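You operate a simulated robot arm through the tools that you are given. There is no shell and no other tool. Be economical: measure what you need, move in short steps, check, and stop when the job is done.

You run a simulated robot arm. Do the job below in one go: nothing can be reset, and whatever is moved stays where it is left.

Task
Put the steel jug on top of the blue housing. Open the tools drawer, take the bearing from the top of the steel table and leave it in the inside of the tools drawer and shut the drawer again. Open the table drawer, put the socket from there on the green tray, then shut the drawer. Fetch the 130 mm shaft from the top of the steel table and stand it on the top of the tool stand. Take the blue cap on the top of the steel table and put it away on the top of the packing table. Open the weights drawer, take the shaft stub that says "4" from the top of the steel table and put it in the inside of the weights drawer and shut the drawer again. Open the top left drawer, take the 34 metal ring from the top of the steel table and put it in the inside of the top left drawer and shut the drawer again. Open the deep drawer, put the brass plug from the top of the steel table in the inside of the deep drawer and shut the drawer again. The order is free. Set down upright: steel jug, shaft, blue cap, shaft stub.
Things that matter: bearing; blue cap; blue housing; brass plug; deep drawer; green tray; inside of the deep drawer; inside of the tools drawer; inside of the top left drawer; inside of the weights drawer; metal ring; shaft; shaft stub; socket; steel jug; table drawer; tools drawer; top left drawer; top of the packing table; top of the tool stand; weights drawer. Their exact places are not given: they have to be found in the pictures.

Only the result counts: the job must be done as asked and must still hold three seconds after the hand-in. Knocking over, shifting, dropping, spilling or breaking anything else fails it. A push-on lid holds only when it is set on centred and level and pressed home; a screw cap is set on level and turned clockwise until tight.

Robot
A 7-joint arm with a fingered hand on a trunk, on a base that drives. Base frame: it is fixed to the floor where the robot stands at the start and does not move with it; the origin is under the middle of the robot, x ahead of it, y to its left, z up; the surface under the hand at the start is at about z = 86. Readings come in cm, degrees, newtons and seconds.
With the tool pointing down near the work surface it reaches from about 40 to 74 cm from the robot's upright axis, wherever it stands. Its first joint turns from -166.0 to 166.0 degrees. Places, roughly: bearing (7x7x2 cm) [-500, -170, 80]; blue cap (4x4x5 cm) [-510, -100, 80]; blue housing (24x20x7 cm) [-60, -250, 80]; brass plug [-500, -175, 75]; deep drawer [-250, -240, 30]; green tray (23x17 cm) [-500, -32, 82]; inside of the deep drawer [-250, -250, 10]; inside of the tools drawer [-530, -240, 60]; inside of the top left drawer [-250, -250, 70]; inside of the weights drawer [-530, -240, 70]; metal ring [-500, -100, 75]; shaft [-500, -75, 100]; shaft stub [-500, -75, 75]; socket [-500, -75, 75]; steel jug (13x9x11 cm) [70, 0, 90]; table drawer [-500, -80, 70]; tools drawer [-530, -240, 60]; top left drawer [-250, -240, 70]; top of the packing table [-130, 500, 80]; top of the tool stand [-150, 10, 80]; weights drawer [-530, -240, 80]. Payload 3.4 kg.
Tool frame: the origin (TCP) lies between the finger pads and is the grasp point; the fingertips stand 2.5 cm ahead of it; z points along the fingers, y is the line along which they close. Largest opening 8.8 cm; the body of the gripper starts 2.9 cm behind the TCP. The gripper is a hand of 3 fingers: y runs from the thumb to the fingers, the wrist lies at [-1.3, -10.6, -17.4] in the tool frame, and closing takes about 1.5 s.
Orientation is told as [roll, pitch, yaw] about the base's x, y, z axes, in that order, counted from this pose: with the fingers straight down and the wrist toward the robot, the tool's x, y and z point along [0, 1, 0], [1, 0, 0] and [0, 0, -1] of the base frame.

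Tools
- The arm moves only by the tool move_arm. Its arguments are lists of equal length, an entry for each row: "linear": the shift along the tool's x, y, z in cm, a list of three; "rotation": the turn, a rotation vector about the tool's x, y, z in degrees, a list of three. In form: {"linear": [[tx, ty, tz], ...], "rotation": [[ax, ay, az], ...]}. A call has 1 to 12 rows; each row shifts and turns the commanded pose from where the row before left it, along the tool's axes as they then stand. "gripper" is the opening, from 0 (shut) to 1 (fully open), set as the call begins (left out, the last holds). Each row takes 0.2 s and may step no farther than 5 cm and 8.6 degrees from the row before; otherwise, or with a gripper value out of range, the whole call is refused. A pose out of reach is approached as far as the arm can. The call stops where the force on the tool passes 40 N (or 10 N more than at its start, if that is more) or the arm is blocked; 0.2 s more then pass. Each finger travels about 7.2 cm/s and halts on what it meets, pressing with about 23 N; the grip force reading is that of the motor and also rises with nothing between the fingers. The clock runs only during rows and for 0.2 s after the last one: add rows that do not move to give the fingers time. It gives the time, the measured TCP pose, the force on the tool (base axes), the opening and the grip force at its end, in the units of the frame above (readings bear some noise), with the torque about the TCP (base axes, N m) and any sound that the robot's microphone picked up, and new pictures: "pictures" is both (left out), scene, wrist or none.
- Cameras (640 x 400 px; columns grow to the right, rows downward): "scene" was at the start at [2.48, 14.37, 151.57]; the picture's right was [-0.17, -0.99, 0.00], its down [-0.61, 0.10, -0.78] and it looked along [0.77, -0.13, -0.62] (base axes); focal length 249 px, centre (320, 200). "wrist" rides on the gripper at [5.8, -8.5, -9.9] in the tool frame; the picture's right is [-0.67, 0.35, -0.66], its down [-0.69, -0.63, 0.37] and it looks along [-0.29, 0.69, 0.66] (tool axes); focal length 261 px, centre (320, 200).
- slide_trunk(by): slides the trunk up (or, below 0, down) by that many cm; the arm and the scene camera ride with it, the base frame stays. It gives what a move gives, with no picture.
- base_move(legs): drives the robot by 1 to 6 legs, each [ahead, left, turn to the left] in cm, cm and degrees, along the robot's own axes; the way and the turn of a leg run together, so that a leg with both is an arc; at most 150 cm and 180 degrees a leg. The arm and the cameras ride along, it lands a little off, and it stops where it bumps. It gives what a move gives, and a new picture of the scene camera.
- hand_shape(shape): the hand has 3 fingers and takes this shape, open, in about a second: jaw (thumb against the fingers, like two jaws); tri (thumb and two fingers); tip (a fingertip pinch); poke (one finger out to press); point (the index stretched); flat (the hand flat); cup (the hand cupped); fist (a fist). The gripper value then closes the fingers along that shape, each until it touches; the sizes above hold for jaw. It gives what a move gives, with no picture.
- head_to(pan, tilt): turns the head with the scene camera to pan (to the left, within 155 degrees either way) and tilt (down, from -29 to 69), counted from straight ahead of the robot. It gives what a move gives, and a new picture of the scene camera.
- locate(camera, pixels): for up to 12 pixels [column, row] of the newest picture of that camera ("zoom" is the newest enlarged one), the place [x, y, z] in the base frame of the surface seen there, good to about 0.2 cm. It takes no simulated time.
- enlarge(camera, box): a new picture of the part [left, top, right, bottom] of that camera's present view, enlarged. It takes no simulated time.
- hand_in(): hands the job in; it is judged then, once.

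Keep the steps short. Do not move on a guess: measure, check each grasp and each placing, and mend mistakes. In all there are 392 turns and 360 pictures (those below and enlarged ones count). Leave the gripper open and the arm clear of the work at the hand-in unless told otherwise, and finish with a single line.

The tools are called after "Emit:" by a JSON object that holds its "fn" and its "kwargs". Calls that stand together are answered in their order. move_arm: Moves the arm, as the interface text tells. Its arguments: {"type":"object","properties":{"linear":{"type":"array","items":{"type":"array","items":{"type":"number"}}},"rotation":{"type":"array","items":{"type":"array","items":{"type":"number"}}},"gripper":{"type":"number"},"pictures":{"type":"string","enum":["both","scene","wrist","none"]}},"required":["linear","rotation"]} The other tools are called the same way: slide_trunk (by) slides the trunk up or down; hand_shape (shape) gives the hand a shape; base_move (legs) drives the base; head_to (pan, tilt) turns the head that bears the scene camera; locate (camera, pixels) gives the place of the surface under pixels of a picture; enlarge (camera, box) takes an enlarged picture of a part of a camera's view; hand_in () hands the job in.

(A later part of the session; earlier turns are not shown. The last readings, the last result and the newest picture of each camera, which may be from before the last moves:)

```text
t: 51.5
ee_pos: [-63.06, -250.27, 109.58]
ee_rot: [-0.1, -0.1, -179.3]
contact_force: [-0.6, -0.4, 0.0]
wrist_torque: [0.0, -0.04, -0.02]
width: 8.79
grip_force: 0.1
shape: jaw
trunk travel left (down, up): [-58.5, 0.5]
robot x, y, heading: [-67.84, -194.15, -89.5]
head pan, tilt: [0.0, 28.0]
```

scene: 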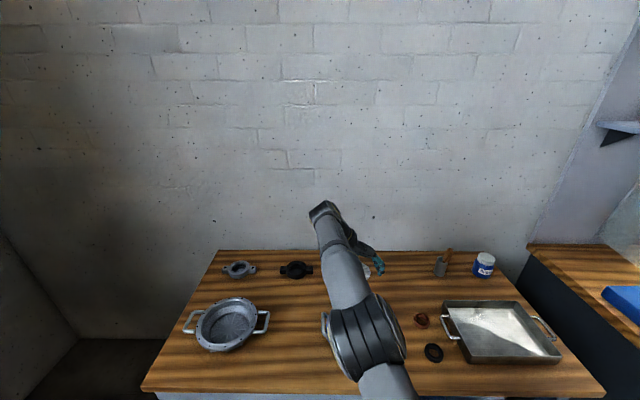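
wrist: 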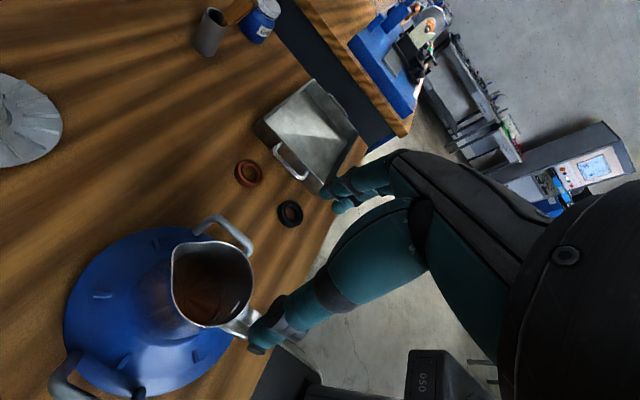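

The jug stands on the hub with its liquid. I back off and look at it.

Emit:
{"fn": "base_move", "kwargs": {"legs": [[-75, 0, 0]]}}

Emit:
{"fn": "enlarge", "kwargs": {"camera": "scene", "box": [220, 170, 460, 300]}}

Emit:
{"fn": "base_move", "kwargs": {"legs": [[0, 0, -45], [0, 0, -45]]}}

```text
t: 55.5
ee_pos: [-63.61, -176.75, 109.7]
ee_rot: [0.0, 0.0, -178.6]
contact_force: [0.3, -0.2, 0.8]
wrist_torque: [0.0, 0.03, -0.01]
width: 8.8
grip_force: 0.0
shape: jaw
trunk travel left (down, up): [-58.5, 0.5]
robot x, y, heading: [-68.6, -120.89, -88.4]
head pan, tilt: [0.0, 28.0]
```

scene: 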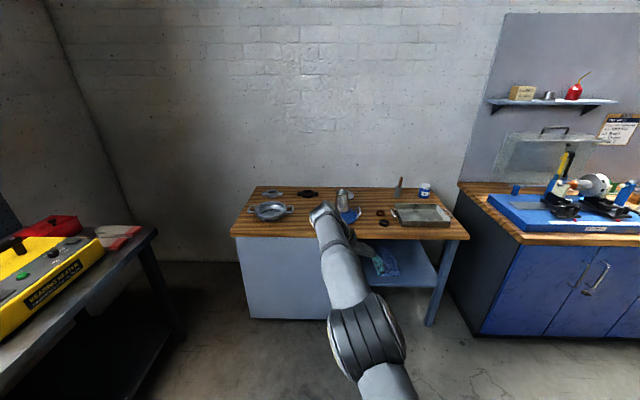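

```text
2.67 times, centred on (340, 235) of scene
```

zoom: 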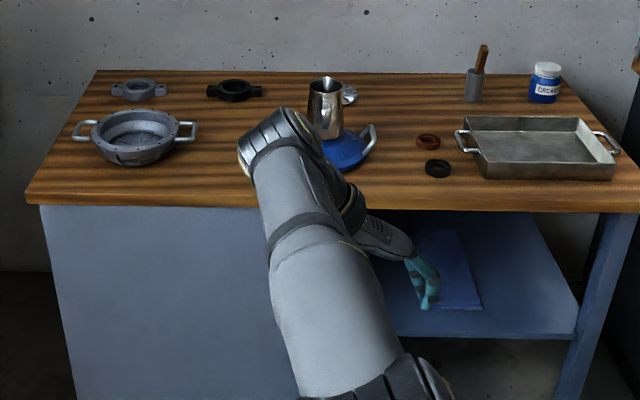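

```text
t: 60.1
ee_pos: [-125.14, -125.21, 109.54]
ee_rot: [0.1, 0.0, 90.5]
contact_force: [-0.1, -1.4, -1.2]
wrist_torque: [-0.03, 0.01, -0.02]
width: 8.8
grip_force: 0.0
shape: jaw
trunk travel left (down, up): [-58.5, 0.5]
robot x, y, heading: [-68.91, -120.67, -179.7]
head pan, tilt: [0.0, 28.0]
```

scene: 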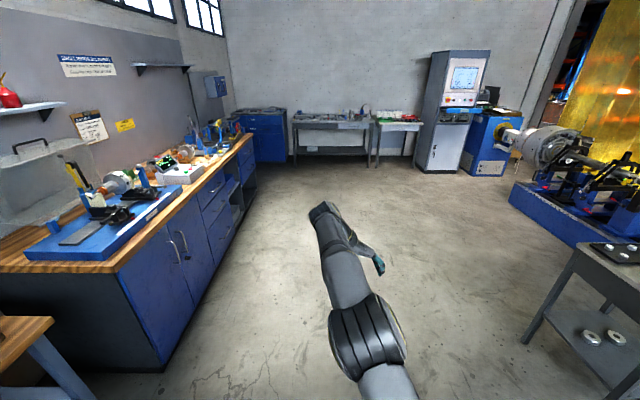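

The jug stands well. Now I drive toward the steel table by the far wall, stopping short to look.

Emit:
{"fn": "base_move", "kwargs": {"legs": [[145, 0, 0], [145, 0, 0]]}}

Emit:
{"fn": "enlarge", "kwargs": {"camera": "scene", "box": [180, 130, 520, 300]}}

```text
t: 74.1
ee_pos: [-416.12, -116.48, 109.62]
ee_rot: [0.0, 0.1, 86.9]
contact_force: [-0.5, 0.4, 1.2]
wrist_torque: [0.0, -0.01, -0.02]
width: 8.82
grip_force: 0.0
shape: jaw
trunk travel left (down, up): [-58.5, 0.5]
robot x, y, heading: [-359.79, -115.37, 177.4]
head pan, tilt: [0.0, 28.0]
```

scene: 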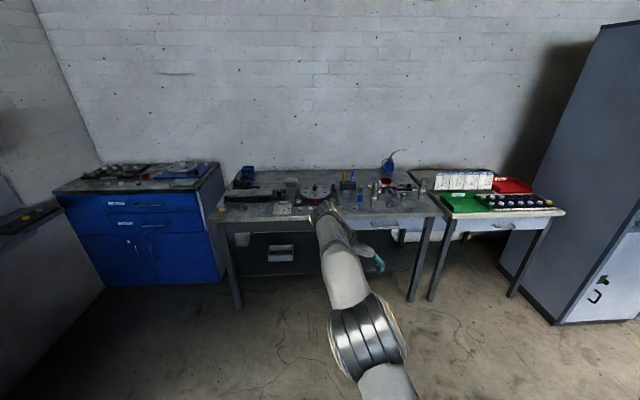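

```text
1.88 times, centred on (350, 215) of scene
```

zoom: 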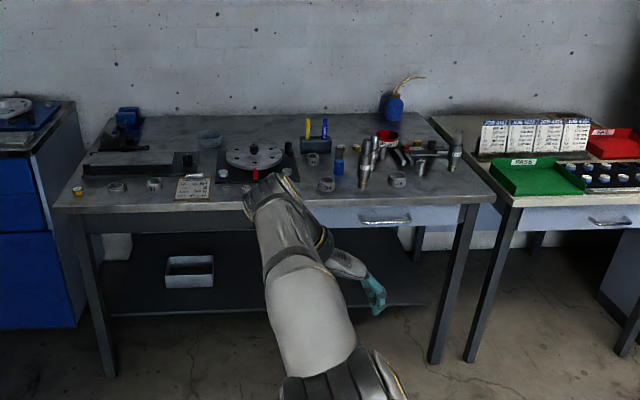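

I measure the table edges, the drawer handle and the objects.

Emit:
{"fn": "locate", "kwargs": {"camera": "zoom", "pixels": [[60, 205], [490, 195], [385, 220], [25, 150], [610, 222], [430, 120], [119, 186], [154, 184], [327, 183], [397, 178], [78, 190], [540, 190]]}}

Emit:
{"fn": "enlarge", "kwargs": {"camera": "scene", "box": [320, 145, 440, 220]}}

Emit:
{"fn": "enlarge", "kwargs": {"camera": "scene", "box": [205, 155, 345, 225]}}

```text
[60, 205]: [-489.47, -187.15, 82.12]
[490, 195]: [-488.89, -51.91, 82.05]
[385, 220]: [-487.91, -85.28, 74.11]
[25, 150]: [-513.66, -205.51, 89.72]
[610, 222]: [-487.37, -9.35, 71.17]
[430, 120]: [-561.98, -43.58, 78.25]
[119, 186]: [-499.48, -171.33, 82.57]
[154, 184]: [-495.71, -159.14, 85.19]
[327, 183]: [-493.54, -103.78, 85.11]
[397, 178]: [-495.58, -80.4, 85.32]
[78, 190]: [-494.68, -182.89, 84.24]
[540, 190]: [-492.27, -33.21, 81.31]
```

```text
5.33 times, centred on (380, 182) of scene
```

zoom: 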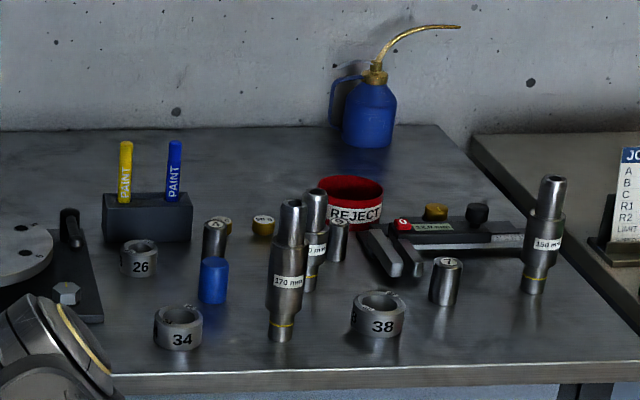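

```text
4.57 times, centred on (275, 190) of scene
```

zoom: 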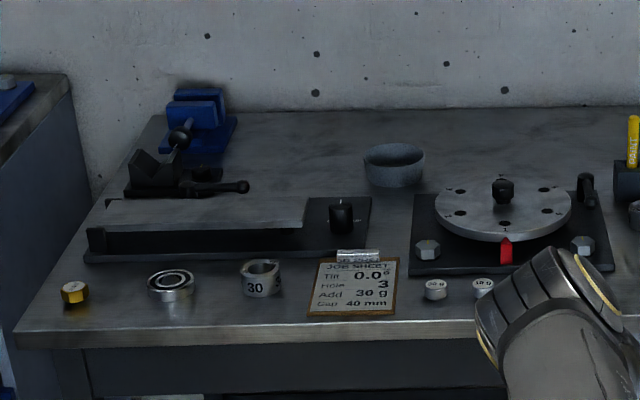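

Now I have: bearing and hex brass plug at the left front of the table, ring 34, blue cap, stubs, shafts at right. I look at the cabinet to the left.

Emit:
{"fn": "enlarge", "kwargs": {"camera": "scene", "box": [40, 150, 240, 290]}}

Emit:
{"fn": "locate", "kwargs": {"camera": "scene", "pixels": [[150, 205], [148, 225], [100, 208], [196, 205], [100, 228], [70, 210], [130, 240], [205, 280], [10, 225], [180, 190], [120, 188]]}}

```text
2.86 times, centred on (140, 220) of scene
```

zoom: 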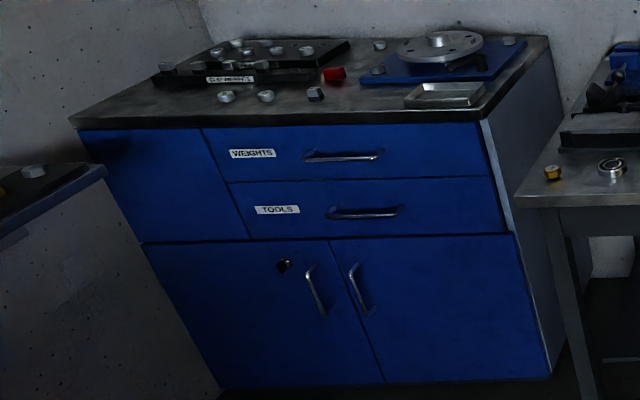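

```text
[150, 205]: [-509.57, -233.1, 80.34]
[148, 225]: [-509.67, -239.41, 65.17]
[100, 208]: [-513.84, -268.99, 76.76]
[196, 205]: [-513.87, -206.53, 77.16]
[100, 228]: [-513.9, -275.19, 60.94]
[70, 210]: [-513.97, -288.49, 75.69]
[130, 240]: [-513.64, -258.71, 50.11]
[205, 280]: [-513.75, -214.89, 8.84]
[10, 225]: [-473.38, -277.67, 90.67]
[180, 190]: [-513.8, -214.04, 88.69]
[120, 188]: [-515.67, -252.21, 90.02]
```

Cabinet front at x≈−513.8, weights handle z≈80, tools handle z≈65. I look left to see how much room there is.

Emit:
{"fn": "head_to", "kwargs": {"pan": 45, "tilt": 35}}

Emit:
{"fn": "locate", "kwargs": {"camera": "scene", "pixels": [[100, 200], [300, 200], [300, 300], [400, 200], [450, 200], [350, 250], [200, 250], [380, 170]]}}

```text
t: 75.3
ee_pos: [-416.09, -116.37, 109.57]
ee_rot: [0.0, -0.1, 87.1]
contact_force: [0.0, -0.5, 0.7]
wrist_torque: [0.01, -0.03, 0.01]
width: 8.78
grip_force: 0.0
shape: jaw
trunk travel left (down, up): [-58.5, 0.5]
robot x, y, heading: [-359.39, -115.39, 177.3]
head pan, tilt: [45.0, 35.0]
```

scene: 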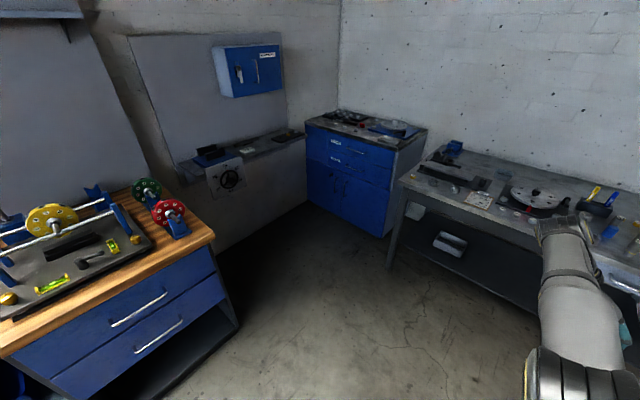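

```text
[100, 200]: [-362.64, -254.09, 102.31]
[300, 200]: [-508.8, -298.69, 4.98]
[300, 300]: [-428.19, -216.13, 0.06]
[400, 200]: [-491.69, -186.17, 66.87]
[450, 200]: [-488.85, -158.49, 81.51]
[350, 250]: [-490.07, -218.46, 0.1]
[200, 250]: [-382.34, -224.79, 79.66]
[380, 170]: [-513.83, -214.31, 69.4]
```

There's room. I drive to about (−440,−210) facing the cabinet corner between table and drawers.

Emit:
{"fn": "base_move", "kwargs": {"legs": [[80, 30, 2.5], [0, 60, 0]]}}

Emit:
{"fn": "head_to", "kwargs": {"pan": 10, "tilt": 40}}

```text
t: 82.7
ee_pos: [-495.72, -207.29, 109.7]
ee_rot: [0.0, 0.0, 90.6]
contact_force: [0.1, 0.3, 0.4]
wrist_torque: [-0.01, -0.02, -0.02]
width: 8.81
grip_force: 0.0
shape: jaw
trunk travel left (down, up): [-58.5, 0.5]
robot x, y, heading: [-439.36, -202.61, -179.5]
head pan, tilt: [45.0, 35.0]
```

scene: 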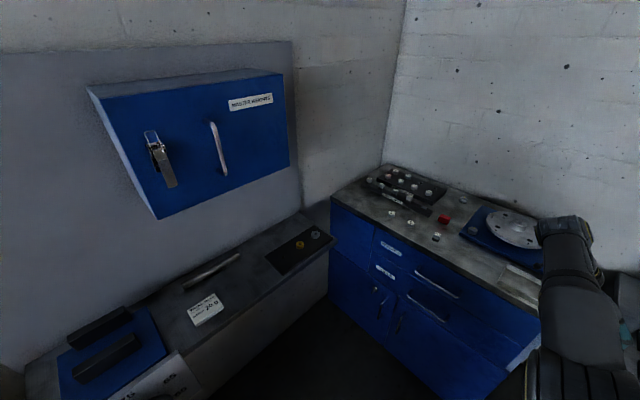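

```text
t: 83.7
ee_pos: [-495.68, -207.38, 109.59]
ee_rot: [0.1, -0.1, 90.6]
contact_force: [-0.6, 0.3, 0.2]
wrist_torque: [0.03, 0.02, -0.05]
width: 8.76
grip_force: 0.1
shape: jaw
trunk travel left (down, up): [-58.5, 0.5]
robot x, y, heading: [-439.69, -202.79, -179.6]
head pan, tilt: [10.0, 40.0]
```

scene: 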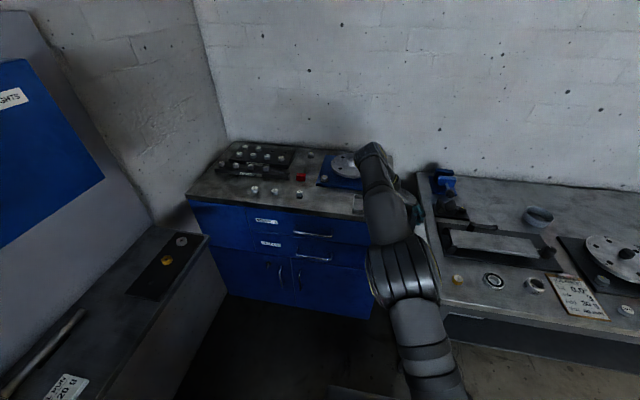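

I measure both handles and labels from here.

Emit:
{"fn": "enlarge", "kwargs": {"camera": "scene", "box": [235, 205, 365, 285]}}

Emit:
{"fn": "locate", "kwargs": {"camera": "scene", "pixels": [[313, 233], [297, 232], [330, 236], [314, 257], [297, 255], [330, 261], [315, 243], [320, 215]]}}

```text
4.92 times, centred on (300, 245) of scene
```

zoom: 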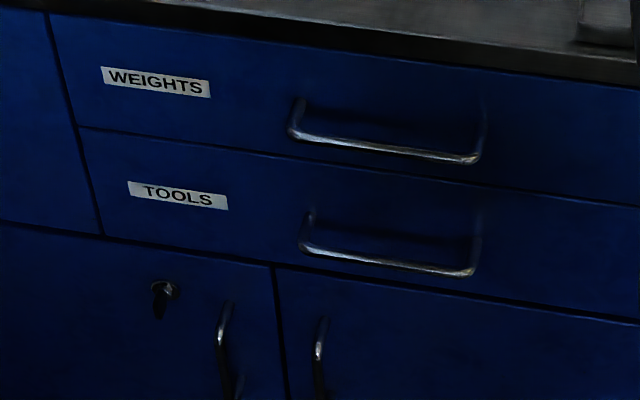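

```text
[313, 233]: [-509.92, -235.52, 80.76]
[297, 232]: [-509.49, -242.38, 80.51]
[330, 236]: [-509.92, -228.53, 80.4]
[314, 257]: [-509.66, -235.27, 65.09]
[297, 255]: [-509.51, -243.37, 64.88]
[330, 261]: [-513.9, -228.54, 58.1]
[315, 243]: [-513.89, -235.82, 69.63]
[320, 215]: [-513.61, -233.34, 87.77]
```

Handle bars: weights z 80.5, tools z 65, both x −509.5, y −243…−228 (3.6 cm gap). I turn the hand so the wrist is toward the robot, then shift left.

Emit:
{"fn": "move_arm", "kwargs": {"linear": [[0, 0, 0], [0, 0, 0], [0, 0, 0], [0, 0, 0], [0, 0, 0], [0, 0, 0], [0, 0, 0], [0, 0, 0], [0, 0, 0], [0, 0, 0], [0, 0, 0]], "rotation": [[0, 0, -8.2], [0, 0, -8.2], [0, 0, -8.2], [0, 0, -8.2], [0, 0, -8.2], [0, 0, -8.2], [0, 0, -8.2], [0, 0, -8.2], [0, 0, -8.2], [0, 0, -8.2], [0, 0, -8]], "pictures": "none"}}

Emit:
{"fn": "move_arm", "kwargs": {"linear": [[4, -2, 0], [4, -2, 0], [4, -2, 0], [4, -2, 0], [4, 0, 0], [4, 0, 0], [4, 0, 0], [0, 0, 0]], "rotation": [[-7.5, 0, 0], [-7.5, 0, 0], [-7.5, 0, 0], [-7.5, 0, 0], [-7.5, 0, 0], [-7.5, 0, 0], [0, 0, 0], [0, 0, 0]]}}

```text
t: 86.1
ee_pos: [-495.75, -207.27, 109.58]
ee_rot: [0.0, 0.0, -179.4]
contact_force: [0.7, 0.0, 0.1]
wrist_torque: [0.01, 0.02, -0.02]
width: 8.79
grip_force: 0.1
shape: jaw
trunk travel left (down, up): [-58.5, 0.5]
robot x, y, heading: [-439.49, -202.82, -179.3]
head pan, tilt: [10.0, 40.0]
```

```text
t: 87.9
ee_pos: [-487.79, -235.52, 108.14]
ee_rot: [0.0, -45.0, -179.4]
contact_force: [-0.2, 0.5, 0.2]
wrist_torque: [-0.02, 0.0, -0.01]
width: 8.79
grip_force: 0.0
shape: jaw
trunk travel left (down, up): [-58.5, 0.5]
robot x, y, heading: [-439.36, -202.95, -179.2]
head pan, tilt: [10.0, 40.0]
```

scene: 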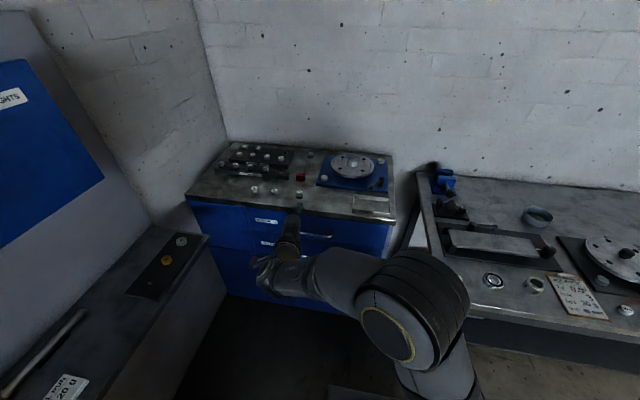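
wrist: 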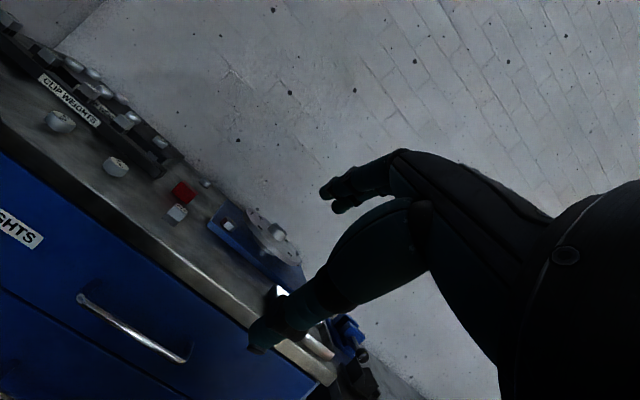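

Posture good. I check where the elbow is relative to the table edge before lowering the trunk.

Emit:
{"fn": "locate", "kwargs": {"camera": "scene", "pixels": [[440, 270], [465, 300], [390, 330], [330, 275], [265, 270]]}}

Emit:
{"fn": "slide_trunk", "kwargs": {"by": -36}}

```text
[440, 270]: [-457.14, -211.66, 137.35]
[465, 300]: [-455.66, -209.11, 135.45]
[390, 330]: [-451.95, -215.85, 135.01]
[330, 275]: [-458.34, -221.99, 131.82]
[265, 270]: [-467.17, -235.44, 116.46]
```

```text
t: 91.4
ee_pos: [-487.84, -235.31, 72.09]
ee_rot: [0.0, -45.0, -179.4]
contact_force: [0.6, -0.3, -0.9]
wrist_torque: [-0.01, 0.0, -0.01]
width: 8.78
grip_force: 0.0
shape: jaw
trunk travel left (down, up): [-22.5, 36.5]
robot x, y, heading: [-439.67, -202.84, -179.4]
head pan, tilt: [10.0, 40.0]
```

Drive ahead 14 cm to bring the hand close to the tools handle.

Emit:
{"fn": "base_move", "kwargs": {"legs": [[14, 0, 0]]}}

Emit:
{"fn": "move_arm", "kwargs": {"linear": [[0, 0, 0], [0, 0, 0], [0, 0, 0], [0, 0, 0]], "rotation": [[0, 0, 0], [0, 0, 0], [0, 0, 0], [0, 0, 0]], "gripper": 0.5}}

```text
t: 92.8
ee_pos: [-501.71, -235.54, 72.07]
ee_rot: [0.0, -45.0, -179.5]
contact_force: [0.0, 0.0, -0.7]
wrist_torque: [0.03, -0.01, 0.01]
width: 8.79
grip_force: 0.1
shape: jaw
trunk travel left (down, up): [-22.5, 36.5]
robot x, y, heading: [-453.72, -202.74, -179.4]
head pan, tilt: [10.0, 40.0]
```

scene: 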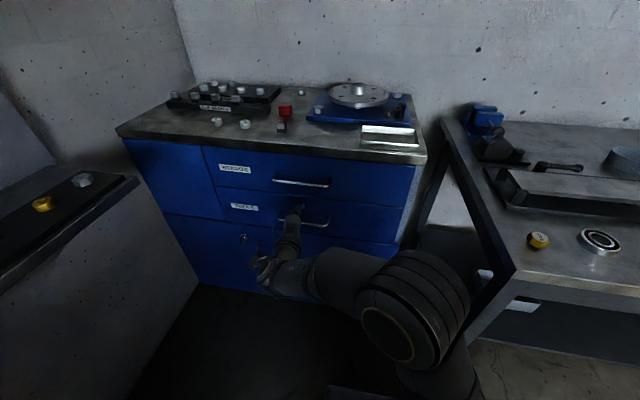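

```text
t: 93.8
ee_pos: [-501.7, -235.56, 72.13]
ee_rot: [0.1, -45.0, -179.4]
contact_force: [0.0, -0.3, 0.5]
wrist_torque: [-0.01, -0.01, -0.03]
width: 4.45
grip_force: 0.0
shape: jaw
trunk travel left (down, up): [-22.5, 36.5]
robot x, y, heading: [-453.41, -203.03, -179.2]
head pan, tilt: [10.0, 40.0]
```

scene: 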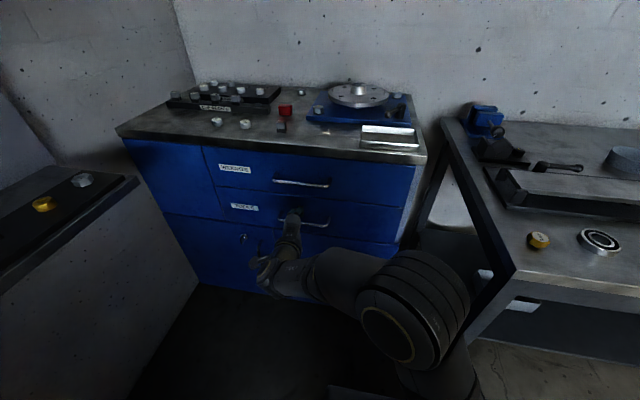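
wrist: 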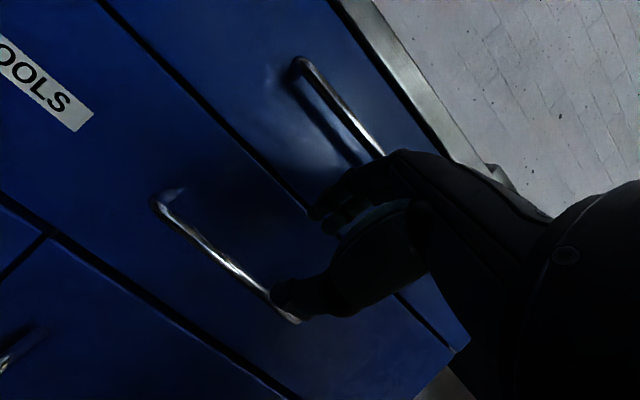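

I check the tools bar from the wrist camera.

Emit:
{"fn": "locate", "kwargs": {"camera": "wrist", "pixels": [[190, 228], [225, 260], [255, 285], [155, 207], [280, 300], [330, 205]]}}

```text
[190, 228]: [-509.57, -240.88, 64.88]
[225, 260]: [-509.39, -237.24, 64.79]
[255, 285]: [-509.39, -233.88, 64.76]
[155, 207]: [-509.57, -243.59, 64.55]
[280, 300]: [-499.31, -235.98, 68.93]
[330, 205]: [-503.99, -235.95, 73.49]
```

Bar centre ≈ (−509.8, 64.6). I advance along the fingers 9.8 cm with 0.4 upward correction.

Emit:
{"fn": "move_arm", "kwargs": {"linear": [[0, 0.4, 3], [0, 0, 3], [0, 0, 2], [0, 0, 1], [0, 0, 0.8], [0, 0, 0]], "rotation": [[0, 0, 0], [0, 0, 0], [0, 0, 0], [0, 0, 0], [0, 0, 0], [0, 0, 0]], "pictures": "wrist"}}

```text
t: 95.2
ee_pos: [-508.99, -235.73, 65.33]
ee_rot: [0.0, -44.9, -179.4]
contact_force: [0.9, 0.0, -0.4]
wrist_torque: [-0.04, 0.02, 0.02]
width: 4.45
grip_force: 0.1
shape: jaw
trunk travel left (down, up): [-22.5, 36.5]
robot x, y, heading: [-453.3, -202.96, -179.5]
head pan, tilt: [10.0, 40.0]
```

wrist: 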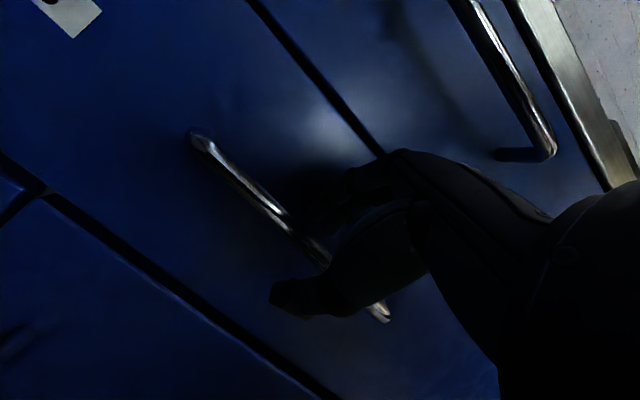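

Bar is between the fingers. Close on it.

Emit:
{"fn": "move_arm", "kwargs": {"linear": [[0, 0, 0], [0, 0, 0], [0, 0, 0], [0, 0, 0], [0, 0, 0], [0, 0, 0]], "rotation": [[0, 0, 0], [0, 0, 0], [0, 0, 0], [0, 0, 0], [0, 0, 0], [0, 0, 0]], "gripper": 0, "pictures": "none"}}

Emit:
{"fn": "move_arm", "kwargs": {"linear": [[0, -1, -1], [0, -1, -1], [0, -1, -1], [0, -1.5, -1.5], [0, -1.5, -1.5], [0, -1.5, -1.5], [0, 0, 0]], "rotation": [[0, 0, 0], [0, 0, 0], [0, 0, 0], [0, 0, 0], [0, 0, 0], [0, 0, 0], [0, 0, 0]], "pictures": "scene"}}

```text
t: 96.6
ee_pos: [-509.09, -235.58, 65.24]
ee_rot: [-0.1, -44.9, -179.4]
contact_force: [-3.7, 0.3, -7.2]
wrist_torque: [-0.04, -0.05, 0.03]
width: 0.45
grip_force: 22.9
shape: jaw
trunk travel left (down, up): [-22.5, 36.5]
robot x, y, heading: [-453.43, -202.87, -179.4]
head pan, tilt: [10.0, 40.0]
```

```text
t: 98.2
ee_pos: [-498.31, -235.72, 65.17]
ee_rot: [0.0, -45.0, -179.4]
contact_force: [1.5, 0.2, -10.0]
wrist_torque: [-0.02, -0.12, -0.04]
width: 0.44
grip_force: 22.9
shape: jaw
trunk travel left (down, up): [-22.5, 36.5]
robot x, y, heading: [-454.03, -202.82, -179.4]
head pan, tilt: [10.0, 40.0]
```

scene: 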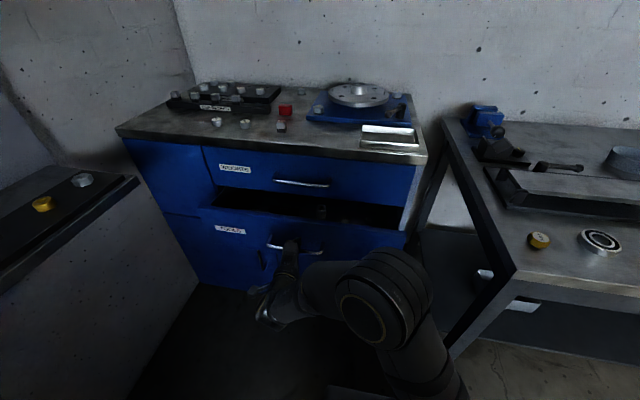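

The drawer opens. I pull 12 cm more.

Emit:
{"fn": "move_arm", "kwargs": {"linear": [[0, -1.5, -1.5], [0, -1.5, -1.5], [0, -1.5, -1.5], [0, -1.5, -1.5], [0, -1.5, -1.5], [0, -1, -1], [0, 0, 0]], "rotation": [[0, 0, 0], [0, 0, 0], [0, 0, 0], [0, 0, 0], [0, 0, 0], [0, 0, 0], [0, 0, 0]], "pictures": "scene"}}

```text
t: 99.8
ee_pos: [-486.37, -235.6, 65.34]
ee_rot: [0.0, -44.8, -179.3]
contact_force: [2.0, -5.9, -13.7]
wrist_torque: [-0.07, -0.15, 0.09]
width: 0.43
grip_force: 22.8
shape: jaw
trunk travel left (down, up): [-22.5, 36.5]
robot x, y, heading: [-453.42, -202.77, -179.6]
head pan, tilt: [10.0, 40.0]
```

scene: 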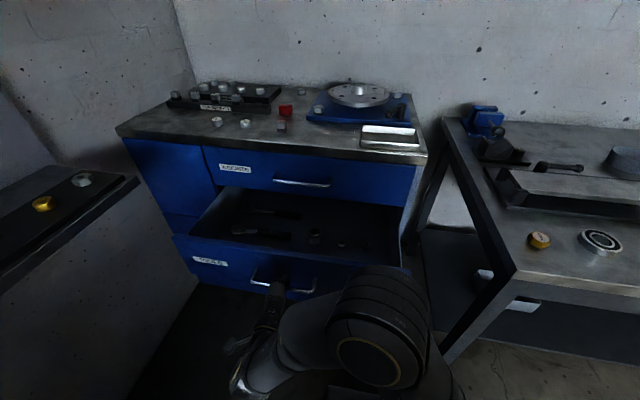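

Open 22 cm with tools inside. I release and back off up along the fingers, then look into the drawer.

Emit:
{"fn": "move_arm", "kwargs": {"linear": [[0, 0, 0], [0, 0, 0], [0, 0, 0], [0, 0, -2], [0, 0, -3], [0, 2, -4], [0, 3, -3], [0, 3, -3]], "rotation": [[0, 0, 0], [0, 0, 0], [0, 0, 0], [0, 0, 0], [0, 0, 0], [0, 0, 0], [0, 0, 0], [0, 0, 0]], "gripper": 0.5, "pictures": "none"}}

Emit:
{"fn": "slide_trunk", "kwargs": {"by": 30}}

Emit:
{"fn": "head_to", "kwargs": {"pan": 20, "tilt": 50}}

```text
t: 101.6
ee_pos: [-481.05, -235.21, 81.61]
ee_rot: [-0.1, -45.0, -179.2]
contact_force: [-0.2, 0.1, 0.0]
wrist_torque: [-0.01, -0.02, -0.02]
width: 4.37
grip_force: 0.0
shape: jaw
trunk travel left (down, up): [-22.5, 36.5]
robot x, y, heading: [-453.41, -203.02, -179.5]
head pan, tilt: [10.0, 40.0]
```

```text
t: 104.6
ee_pos: [-480.99, -235.27, 111.77]
ee_rot: [0.0, -45.0, -179.4]
contact_force: [-0.7, -0.1, -0.2]
wrist_torque: [-0.01, -0.02, -0.02]
width: 4.34
grip_force: 0.1
shape: jaw
trunk travel left (down, up): [-52.5, 6.5]
robot x, y, heading: [-454.0, -203.05, -179.2]
head pan, tilt: [10.0, 40.0]
```

```text
t: 105.3
ee_pos: [-481.14, -235.28, 111.68]
ee_rot: [-0.1, -45.0, -179.3]
contact_force: [-0.4, -0.4, 0.7]
wrist_torque: [-0.02, 0.0, -0.03]
width: 4.37
grip_force: 0.1
shape: jaw
trunk travel left (down, up): [-52.5, 6.5]
robot x, y, heading: [-453.33, -203.31, -179.2]
head pan, tilt: [20.0, 50.0]
```

scene: 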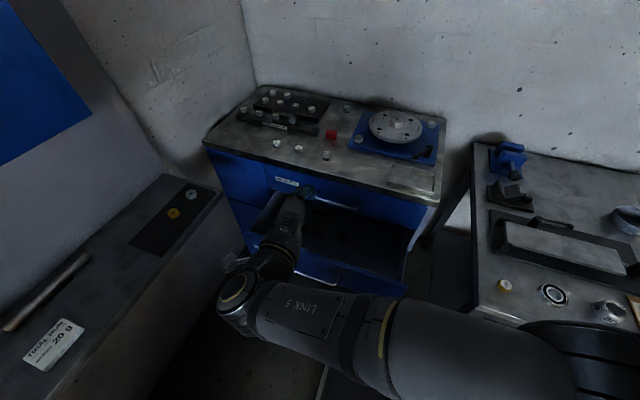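

Now the bearing at (552,293): measure it and the plug.

Emit:
{"fn": "enlarge", "kwargs": {"camera": "scene", "box": [480, 260, 640, 340]}}

Emit:
{"fn": "locate", "kwargs": {"camera": "scene", "pixels": [[542, 292], [565, 294], [553, 285], [553, 304], [505, 286], [553, 294], [610, 312], [345, 240], [390, 240], [330, 230]]}}

```text
4.00 times, centred on (560, 300) of scene
```

zoom: 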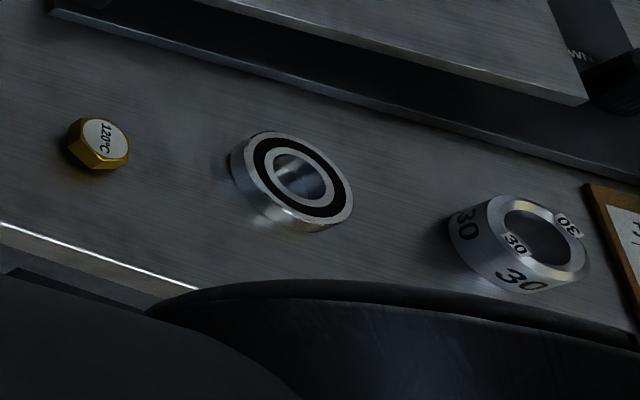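

```text
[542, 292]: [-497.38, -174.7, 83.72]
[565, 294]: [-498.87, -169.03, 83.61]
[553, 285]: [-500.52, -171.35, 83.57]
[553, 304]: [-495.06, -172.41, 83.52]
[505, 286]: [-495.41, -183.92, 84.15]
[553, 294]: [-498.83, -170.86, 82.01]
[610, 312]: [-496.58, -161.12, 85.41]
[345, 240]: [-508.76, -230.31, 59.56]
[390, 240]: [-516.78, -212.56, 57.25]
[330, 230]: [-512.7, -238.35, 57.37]
```

Bearing centre ≈ (−497.9,−172.0), top z 83.6. I level the hand, go ahead, then right over it.

Emit:
{"fn": "move_arm", "kwargs": {"linear": [[0, 0, 0], [0, 0, 0], [0, 0, 0], [0, 0, 0], [0, 0, 0], [0, 0, 0], [0, 5, 0], [0, 5, 0], [0, 5, 0], [0, 2, 0]], "rotation": [[7.5, 0, 0], [7.5, 0, 0], [7.5, 0, 0], [7.5, 0, 0], [7.5, 0, 0], [7.5, 0, 0], [0, 0, 0], [0, 0, 0], [0, 0, 0], [0, 0, 0]], "gripper": 1, "pictures": "none"}}

Emit:
{"fn": "move_arm", "kwargs": {"linear": [[-5, 0, 0], [-5, 0, 0], [-5, 0, 0], [-5, 0, 0], [-5, 0, 0], [-5, 0, 0], [-5, 0, 0], [-5, 0, 0], [-5, 0, 0], [-5, 0, 0], [-5, 0, 0], [-5, 0, 0]], "rotation": [[0, 0, 0], [0, 0, 0], [0, 0, 0], [0, 0, 0], [0, 0, 0], [0, 0, 0], [0, 0, 0], [0, 0, 0], [0, 0, 0], [0, 0, 0], [0, 0, 0], [0, 0, 0]], "pictures": "none"}}

Emit:
{"fn": "move_arm", "kwargs": {"linear": [[-2.5, 0, 0], [0, 0, 0], [0, 0, 0], [0, 0, 0], [0, 0, 0], [0, 0, 4], [0, 0, 4]], "rotation": [[0, 0, 0], [0, 0, 8.5], [0, 0, 8.5], [0, 0, 8.5], [0, 0, 8.5], [0, 0, 0], [0, 0, 0]]}}

```text
t: 107.5
ee_pos: [-498.05, -235.19, 111.71]
ee_rot: [0.0, 0.0, -179.4]
contact_force: [0.4, -0.3, 0.8]
wrist_torque: [0.01, 0.0, -0.01]
width: 8.8
grip_force: 0.1
shape: jaw
trunk travel left (down, up): [-52.5, 6.5]
robot x, y, heading: [-453.4, -202.84, -179.4]
head pan, tilt: [20.0, 50.0]
```

```text
t: 110.1
ee_pos: [-498.73, -175.44, 111.38]
ee_rot: [0.0, 0.0, -179.5]
contact_force: [-0.7, -0.2, 0.8]
wrist_torque: [0.03, 0.0, -0.03]
width: 8.78
grip_force: 0.0
shape: jaw
trunk travel left (down, up): [-52.5, 6.5]
robot x, y, heading: [-453.32, -202.83, -179.4]
head pan, tilt: [20.0, 50.0]
```

```text
t: 111.7
ee_pos: [-498.54, -172.81, 103.7]
ee_rot: [0.0, 0.0, 146.6]
contact_force: [0.5, 0.0, 0.4]
wrist_torque: [0.0, 0.01, 0.0]
width: 8.78
grip_force: 0.0
shape: jaw
trunk travel left (down, up): [-52.5, 6.5]
robot x, y, heading: [-453.39, -202.97, -179.4]
head pan, tilt: [20.0, 50.0]
```

scene: 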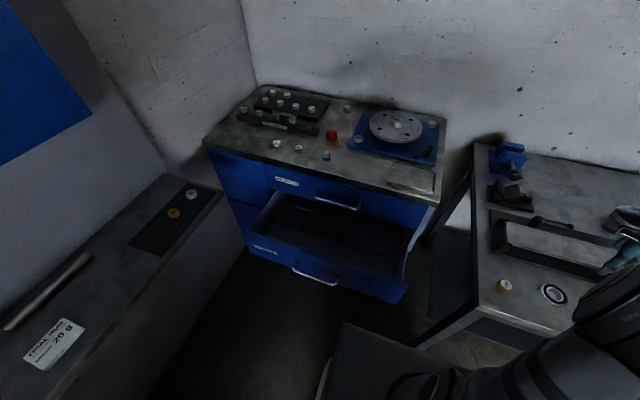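
wrist: 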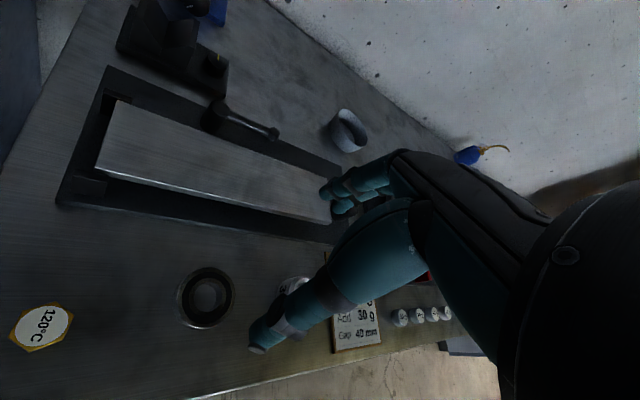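

I refine the bearing position with the wrist view, and look into the open drawer.

Emit:
{"fn": "locate", "kwargs": {"camera": "wrist", "pixels": [[183, 298], [231, 290], [205, 272], [208, 323], [200, 245], [290, 285], [175, 220], [41, 325]]}}

Emit:
{"fn": "enlarge", "kwargs": {"camera": "scene", "box": [230, 180, 430, 310]}}

Emit:
{"fn": "locate", "kwargs": {"camera": "scene", "pixels": [[545, 282], [562, 303], [540, 292], [567, 294], [556, 302], [300, 235], [350, 255], [370, 240], [330, 245], [255, 250]]}}

```text
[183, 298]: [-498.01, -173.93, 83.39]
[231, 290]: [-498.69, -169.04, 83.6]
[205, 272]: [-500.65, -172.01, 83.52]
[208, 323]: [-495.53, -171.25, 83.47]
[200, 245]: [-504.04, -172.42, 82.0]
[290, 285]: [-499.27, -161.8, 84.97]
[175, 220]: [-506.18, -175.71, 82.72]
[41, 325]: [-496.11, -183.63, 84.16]
```

```text
3.08 times, centred on (330, 245) of scene
```

zoom: 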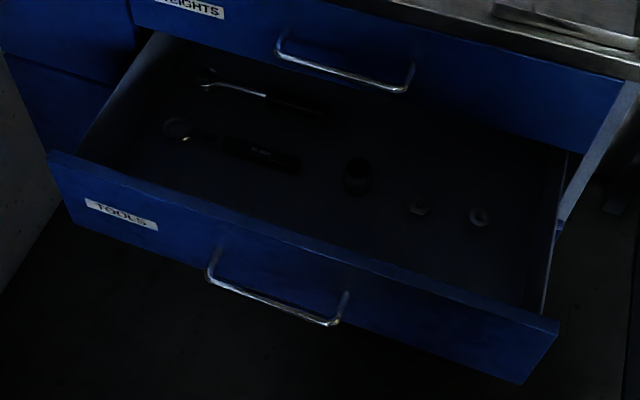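

```text
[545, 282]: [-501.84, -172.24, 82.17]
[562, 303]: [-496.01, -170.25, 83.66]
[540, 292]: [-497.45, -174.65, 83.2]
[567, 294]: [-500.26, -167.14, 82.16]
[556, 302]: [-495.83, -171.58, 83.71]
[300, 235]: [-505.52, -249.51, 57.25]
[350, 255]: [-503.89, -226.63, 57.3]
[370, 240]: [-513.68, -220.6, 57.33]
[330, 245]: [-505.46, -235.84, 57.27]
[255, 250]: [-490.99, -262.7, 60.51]
```

Bearing centre (−498.2,−171.6). I correct by tool (−1.2,+0.37) and descend to z≈87 first.

Emit:
{"fn": "move_arm", "kwargs": {"linear": [[-1.2, 0.37, 0], [0, 0, 4], [0, 0, 4], [0, 0, 4], [0, 0, 3], [0, 0, 1.5], [0, 0, 0]], "rotation": [[0, 0, 0], [0, 0, 0], [0, 0, 0], [0, 0, 0], [0, 0, 0], [0, 0, 0], [0, 0, 0]]}}

```text
t: 113.3
ee_pos: [-498.59, -171.71, 87.18]
ee_rot: [0.0, 0.0, 146.6]
contact_force: [-0.4, -0.3, -0.7]
wrist_torque: [0.0, 0.02, -0.03]
width: 8.78
grip_force: 0.0
shape: jaw
trunk travel left (down, up): [-52.5, 6.5]
robot x, y, heading: [-453.48, -202.68, -179.4]
head pan, tilt: [20.0, 50.0]
```

scene: 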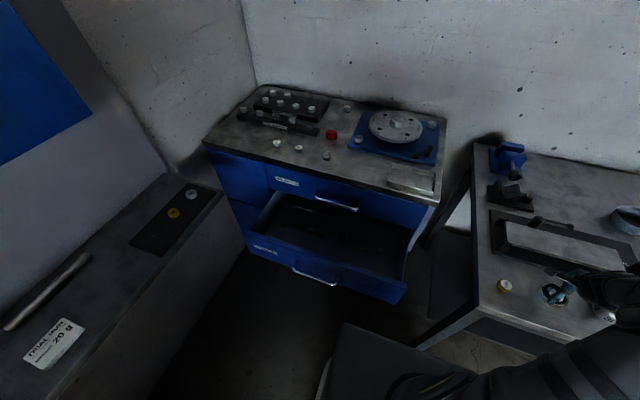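
wrist: 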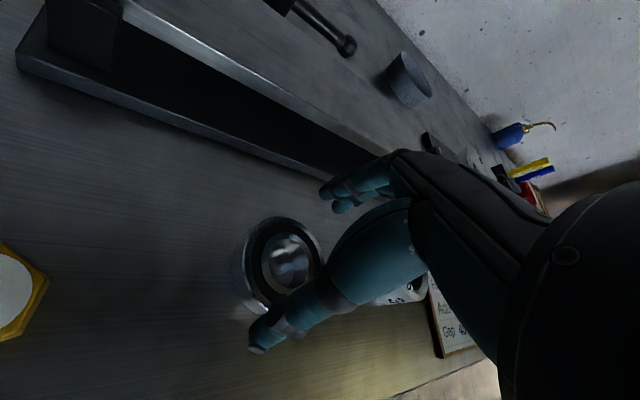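

Bearing is between thumb and fingers. Lower 2.3 and close.

Emit:
{"fn": "move_arm", "kwargs": {"linear": [[0, 0, 1.2], [0, 0, 1.0], [0, 0, 0.3], [0, 0, 0]], "rotation": [[0, 0, 0], [0, 0, 0], [0, 0, 0], [0, 0, 0]], "pictures": "none"}}

Emit:
{"fn": "move_arm", "kwargs": {"linear": [[0, 0, 0], [0, 0, 0], [0, 0, 0], [0, 0, 0], [0, 0, 0], [0, 0, 0], [0, 0, 0], [0, 0, 0]], "rotation": [[0, 0, 0], [0, 0, 0], [0, 0, 0], [0, 0, 0], [0, 0, 0], [0, 0, 0], [0, 0, 0], [0, 0, 0]], "gripper": 0, "pictures": "wrist"}}

```text
t: 114.3
ee_pos: [-498.41, -171.7, 84.57]
ee_rot: [0.1, -0.1, 146.6]
contact_force: [0.2, -0.4, 1.5]
wrist_torque: [0.02, 0.05, -0.02]
width: 8.75
grip_force: 0.1
shape: jaw
trunk travel left (down, up): [-52.5, 6.5]
robot x, y, heading: [-453.67, -203.07, -179.4]
head pan, tilt: [20.0, 50.0]
```

```text
t: 116.1
ee_pos: [-498.35, -171.68, 84.61]
ee_rot: [-0.1, -0.1, 146.7]
contact_force: [-2.0, 0.7, 5.1]
wrist_torque: [0.16, 0.19, 0.01]
width: 5.52
grip_force: 23.1
shape: jaw
trunk travel left (down, up): [-52.5, 6.5]
robot x, y, heading: [-453.62, -202.78, -179.4]
head pan, tilt: [20.0, 50.0]
```

wrist: 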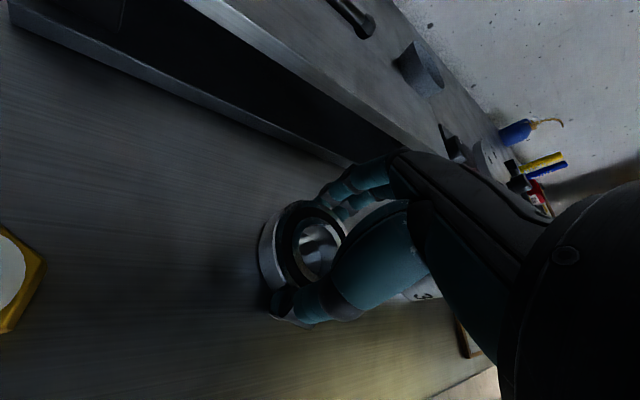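

Gripped (5.5 cm). Lift, and find a free spot in the drawer.

Emit:
{"fn": "move_arm", "kwargs": {"linear": [[0, 0, -1], [0, 0, -3], [0, 0, -4], [0, 0, -5], [0, 0, -5], [0, 0, 0]], "rotation": [[0, 0, 0], [0, 0, 0], [0, 0, 0], [0, 0, 0], [0, 0, 0], [0, 0, 0]]}}

Emit:
{"fn": "enlarge", "kwargs": {"camera": "scene", "box": [230, 180, 430, 310]}}

Emit:
{"fn": "locate", "kwargs": {"camera": "zoom", "pixels": [[415, 208], [478, 217], [355, 178], [270, 155], [195, 135], [450, 150], [330, 215], [540, 250], [110, 165], [470, 270], [530, 312], [300, 240]]}}

```text
t: 117.5
ee_pos: [-498.5, -171.64, 102.9]
ee_rot: [0.0, 0.0, 146.6]
contact_force: [0.4, -0.5, -1.3]
wrist_torque: [-0.03, 0.0, 0.01]
width: 5.47
grip_force: 23.1
shape: jaw
trunk travel left (down, up): [-52.5, 6.5]
robot x, y, heading: [-453.44, -202.89, -179.1]
head pan, tilt: [20.0, 50.0]
```

scene: 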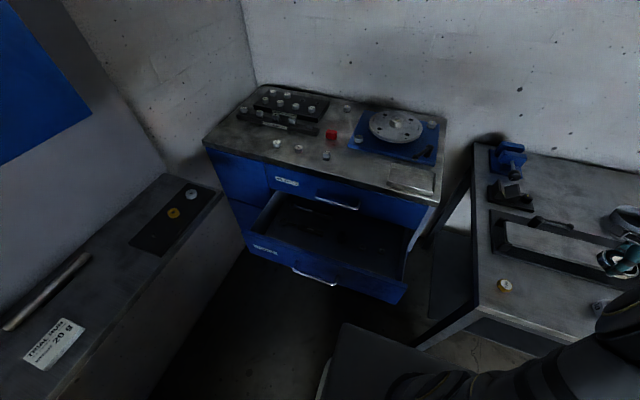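
wrist: 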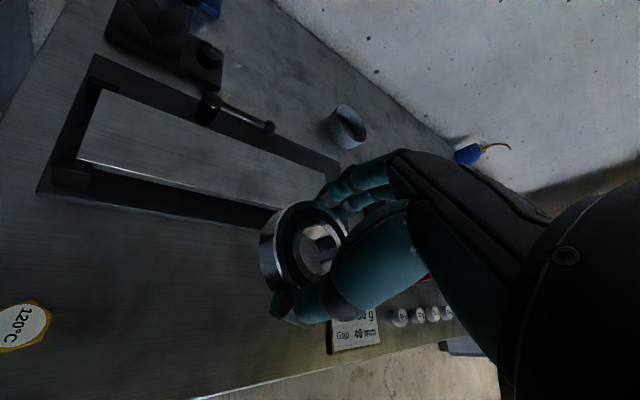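

```text
3.08 times, centred on (330, 245) of scene
```

zoom: 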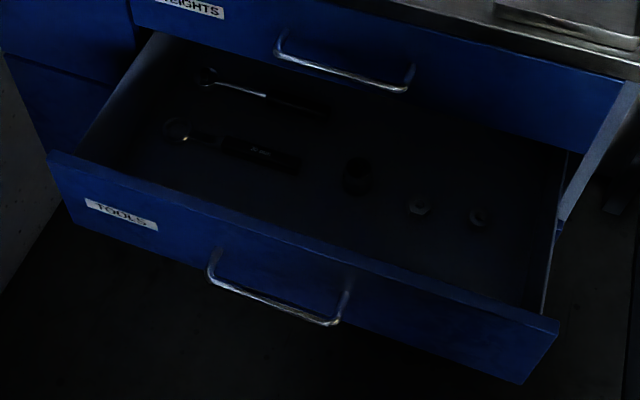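

```text
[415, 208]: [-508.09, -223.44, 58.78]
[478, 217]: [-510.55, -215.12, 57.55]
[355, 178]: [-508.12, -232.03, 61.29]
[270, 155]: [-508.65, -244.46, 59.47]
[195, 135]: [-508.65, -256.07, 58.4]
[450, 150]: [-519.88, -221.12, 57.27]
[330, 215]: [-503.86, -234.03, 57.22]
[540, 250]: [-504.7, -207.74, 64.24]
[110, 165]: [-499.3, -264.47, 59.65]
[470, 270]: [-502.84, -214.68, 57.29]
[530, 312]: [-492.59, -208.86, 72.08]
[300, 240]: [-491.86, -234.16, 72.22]
```

Free spot: front area around (−499.5,−224), floor z 57.3, panel top z 72. I turn the hand so it closes along y, and move over that spot.

Emit:
{"fn": "move_arm", "kwargs": {"linear": [[0, 0, 0], [0, 0, 0], [0, 0, 0], [0, 0, 0], [0, 0, 0], [0, 0, 0], [0, 0, 0]], "rotation": [[0, 0, 8.1], [0, 0, 8.1], [0, 0, 8.1], [0, 0, 8.1], [0, 0, 8.1], [0, 0, 8.1], [0, 0, 8.1]], "pictures": "none"}}

Emit:
{"fn": "move_arm", "kwargs": {"linear": [[0.5, -4, 0], [0.5, -5, 0], [0, -5, 0], [0, -5, 0], [0, -5, 0], [0, -5, 0], [0, -5, 0], [0, -5, 0], [0, -5, 0], [0, -5, 0], [0, -3.4, 0], [0, 0, 0]], "rotation": [[0, 0, 0], [0, 0, 0], [0, 0, 0], [0, 0, 0], [0, 0, 0], [0, 0, 0], [0, 0, 0], [0, 0, 0], [0, 0, 0], [0, 0, 0], [0, 0, 0], [0, 0, 0]], "pictures": "scene"}}

```text
t: 119.1
ee_pos: [-498.32, -171.46, 102.64]
ee_rot: [-0.1, 0.0, 89.8]
contact_force: [0.2, -0.7, -1.8]
wrist_torque: [-0.01, 0.0, 0.0]
width: 5.51
grip_force: 22.9
shape: jaw
trunk travel left (down, up): [-52.5, 6.5]
robot x, y, heading: [-453.56, -202.89, -179.4]
head pan, tilt: [20.0, 50.0]
```

```text
refused: row 2 steps farther than a row can; nothing moved
```

Emit:
{"fn": "move_arm", "kwargs": {"linear": [[0.5, -4, 0], [0.5, -4.9, 0], [0, -5, 0], [0, -5, 0], [0, -5, 0], [0, -5, 0], [0, -5, 0], [0, -5, 0], [0, -5, 0], [0, -5, 0], [0, -3.6, 0], [0, 0, 0]], "rotation": [[0, 0, 0], [0, 0, 0], [0, 0, 0], [0, 0, 0], [0, 0, 0], [0, 0, 0], [0, 0, 0], [0, 0, 0], [0, 0, 0], [0, 0, 0], [0, 0, 0], [0, 0, 0]], "pictures": "scene"}}

```text
t: 121.7
ee_pos: [-499.4, -224.18, 102.54]
ee_rot: [0.0, -0.1, 89.8]
contact_force: [-0.5, 0.1, -1.8]
wrist_torque: [-0.02, 0.03, 0.04]
width: 5.46
grip_force: 22.9
shape: jaw
trunk travel left (down, up): [-52.5, 6.5]
robot x, y, heading: [-453.59, -202.93, -179.3]
head pan, tilt: [20.0, 50.0]
```

scene: 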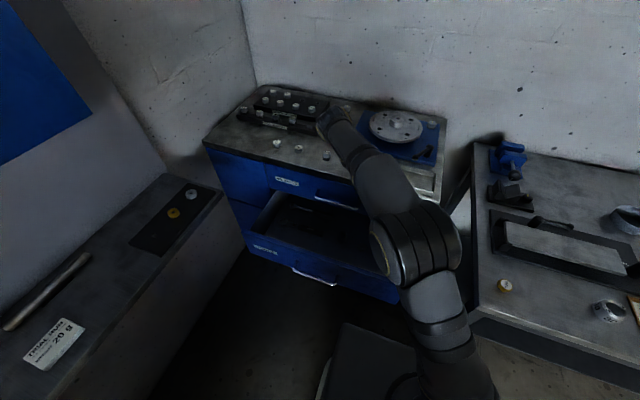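

I check where wrist and forearm are relative to the cabinet front before lowering.

Emit:
{"fn": "locate", "kwargs": {"camera": "scene", "pixels": [[325, 115], [340, 120], [322, 130], [360, 140], [372, 165], [400, 190], [385, 250], [440, 270], [430, 330]]}}

```text
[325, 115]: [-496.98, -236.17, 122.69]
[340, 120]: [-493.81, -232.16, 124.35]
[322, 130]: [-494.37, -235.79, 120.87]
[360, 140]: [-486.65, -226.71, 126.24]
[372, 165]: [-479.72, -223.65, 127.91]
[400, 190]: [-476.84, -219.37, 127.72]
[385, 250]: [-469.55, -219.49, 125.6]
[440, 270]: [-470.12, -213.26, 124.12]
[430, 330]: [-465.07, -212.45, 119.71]
```

Clearances look sufficient (forearm stays above the panel top). I lower the trunk 30, then check.

Emit:
{"fn": "slide_trunk", "kwargs": {"by": -30}}

Emit:
{"fn": "move_arm", "kwargs": {"linear": [[0, 0, 0]], "rotation": [[0, 0, 0]]}}

```text
t: 124.7
ee_pos: [-499.45, -224.17, 72.62]
ee_rot: [0.1, 0.0, 90.0]
contact_force: [0.0, 0.0, -0.7]
wrist_torque: [-0.02, 0.02, 0.0]
width: 5.45
grip_force: 22.6
shape: jaw
trunk travel left (down, up): [-22.5, 36.5]
robot x, y, heading: [-453.49, -203.33, -179.4]
head pan, tilt: [20.0, 50.0]
```

```text
t: 125.1
ee_pos: [-499.52, -224.13, 72.6]
ee_rot: [-0.1, 0.0, 89.9]
contact_force: [0.0, 0.0, -1.9]
wrist_torque: [-0.02, -0.02, 0.04]
width: 5.46
grip_force: 23.1
shape: jaw
trunk travel left (down, up): [-22.5, 36.5]
robot x, y, heading: [-453.52, -202.95, -179.4]
head pan, tilt: [20.0, 50.0]
```

scene: 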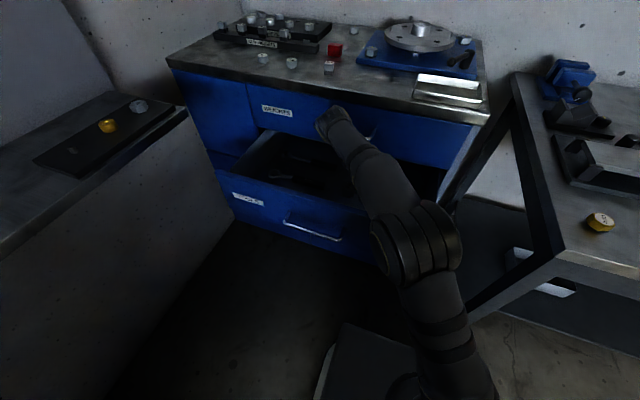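
wrist: 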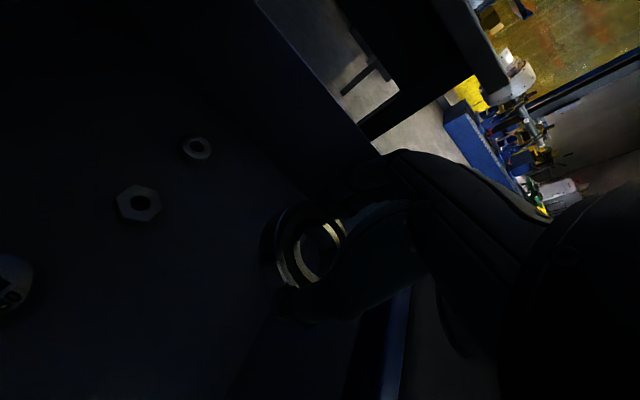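

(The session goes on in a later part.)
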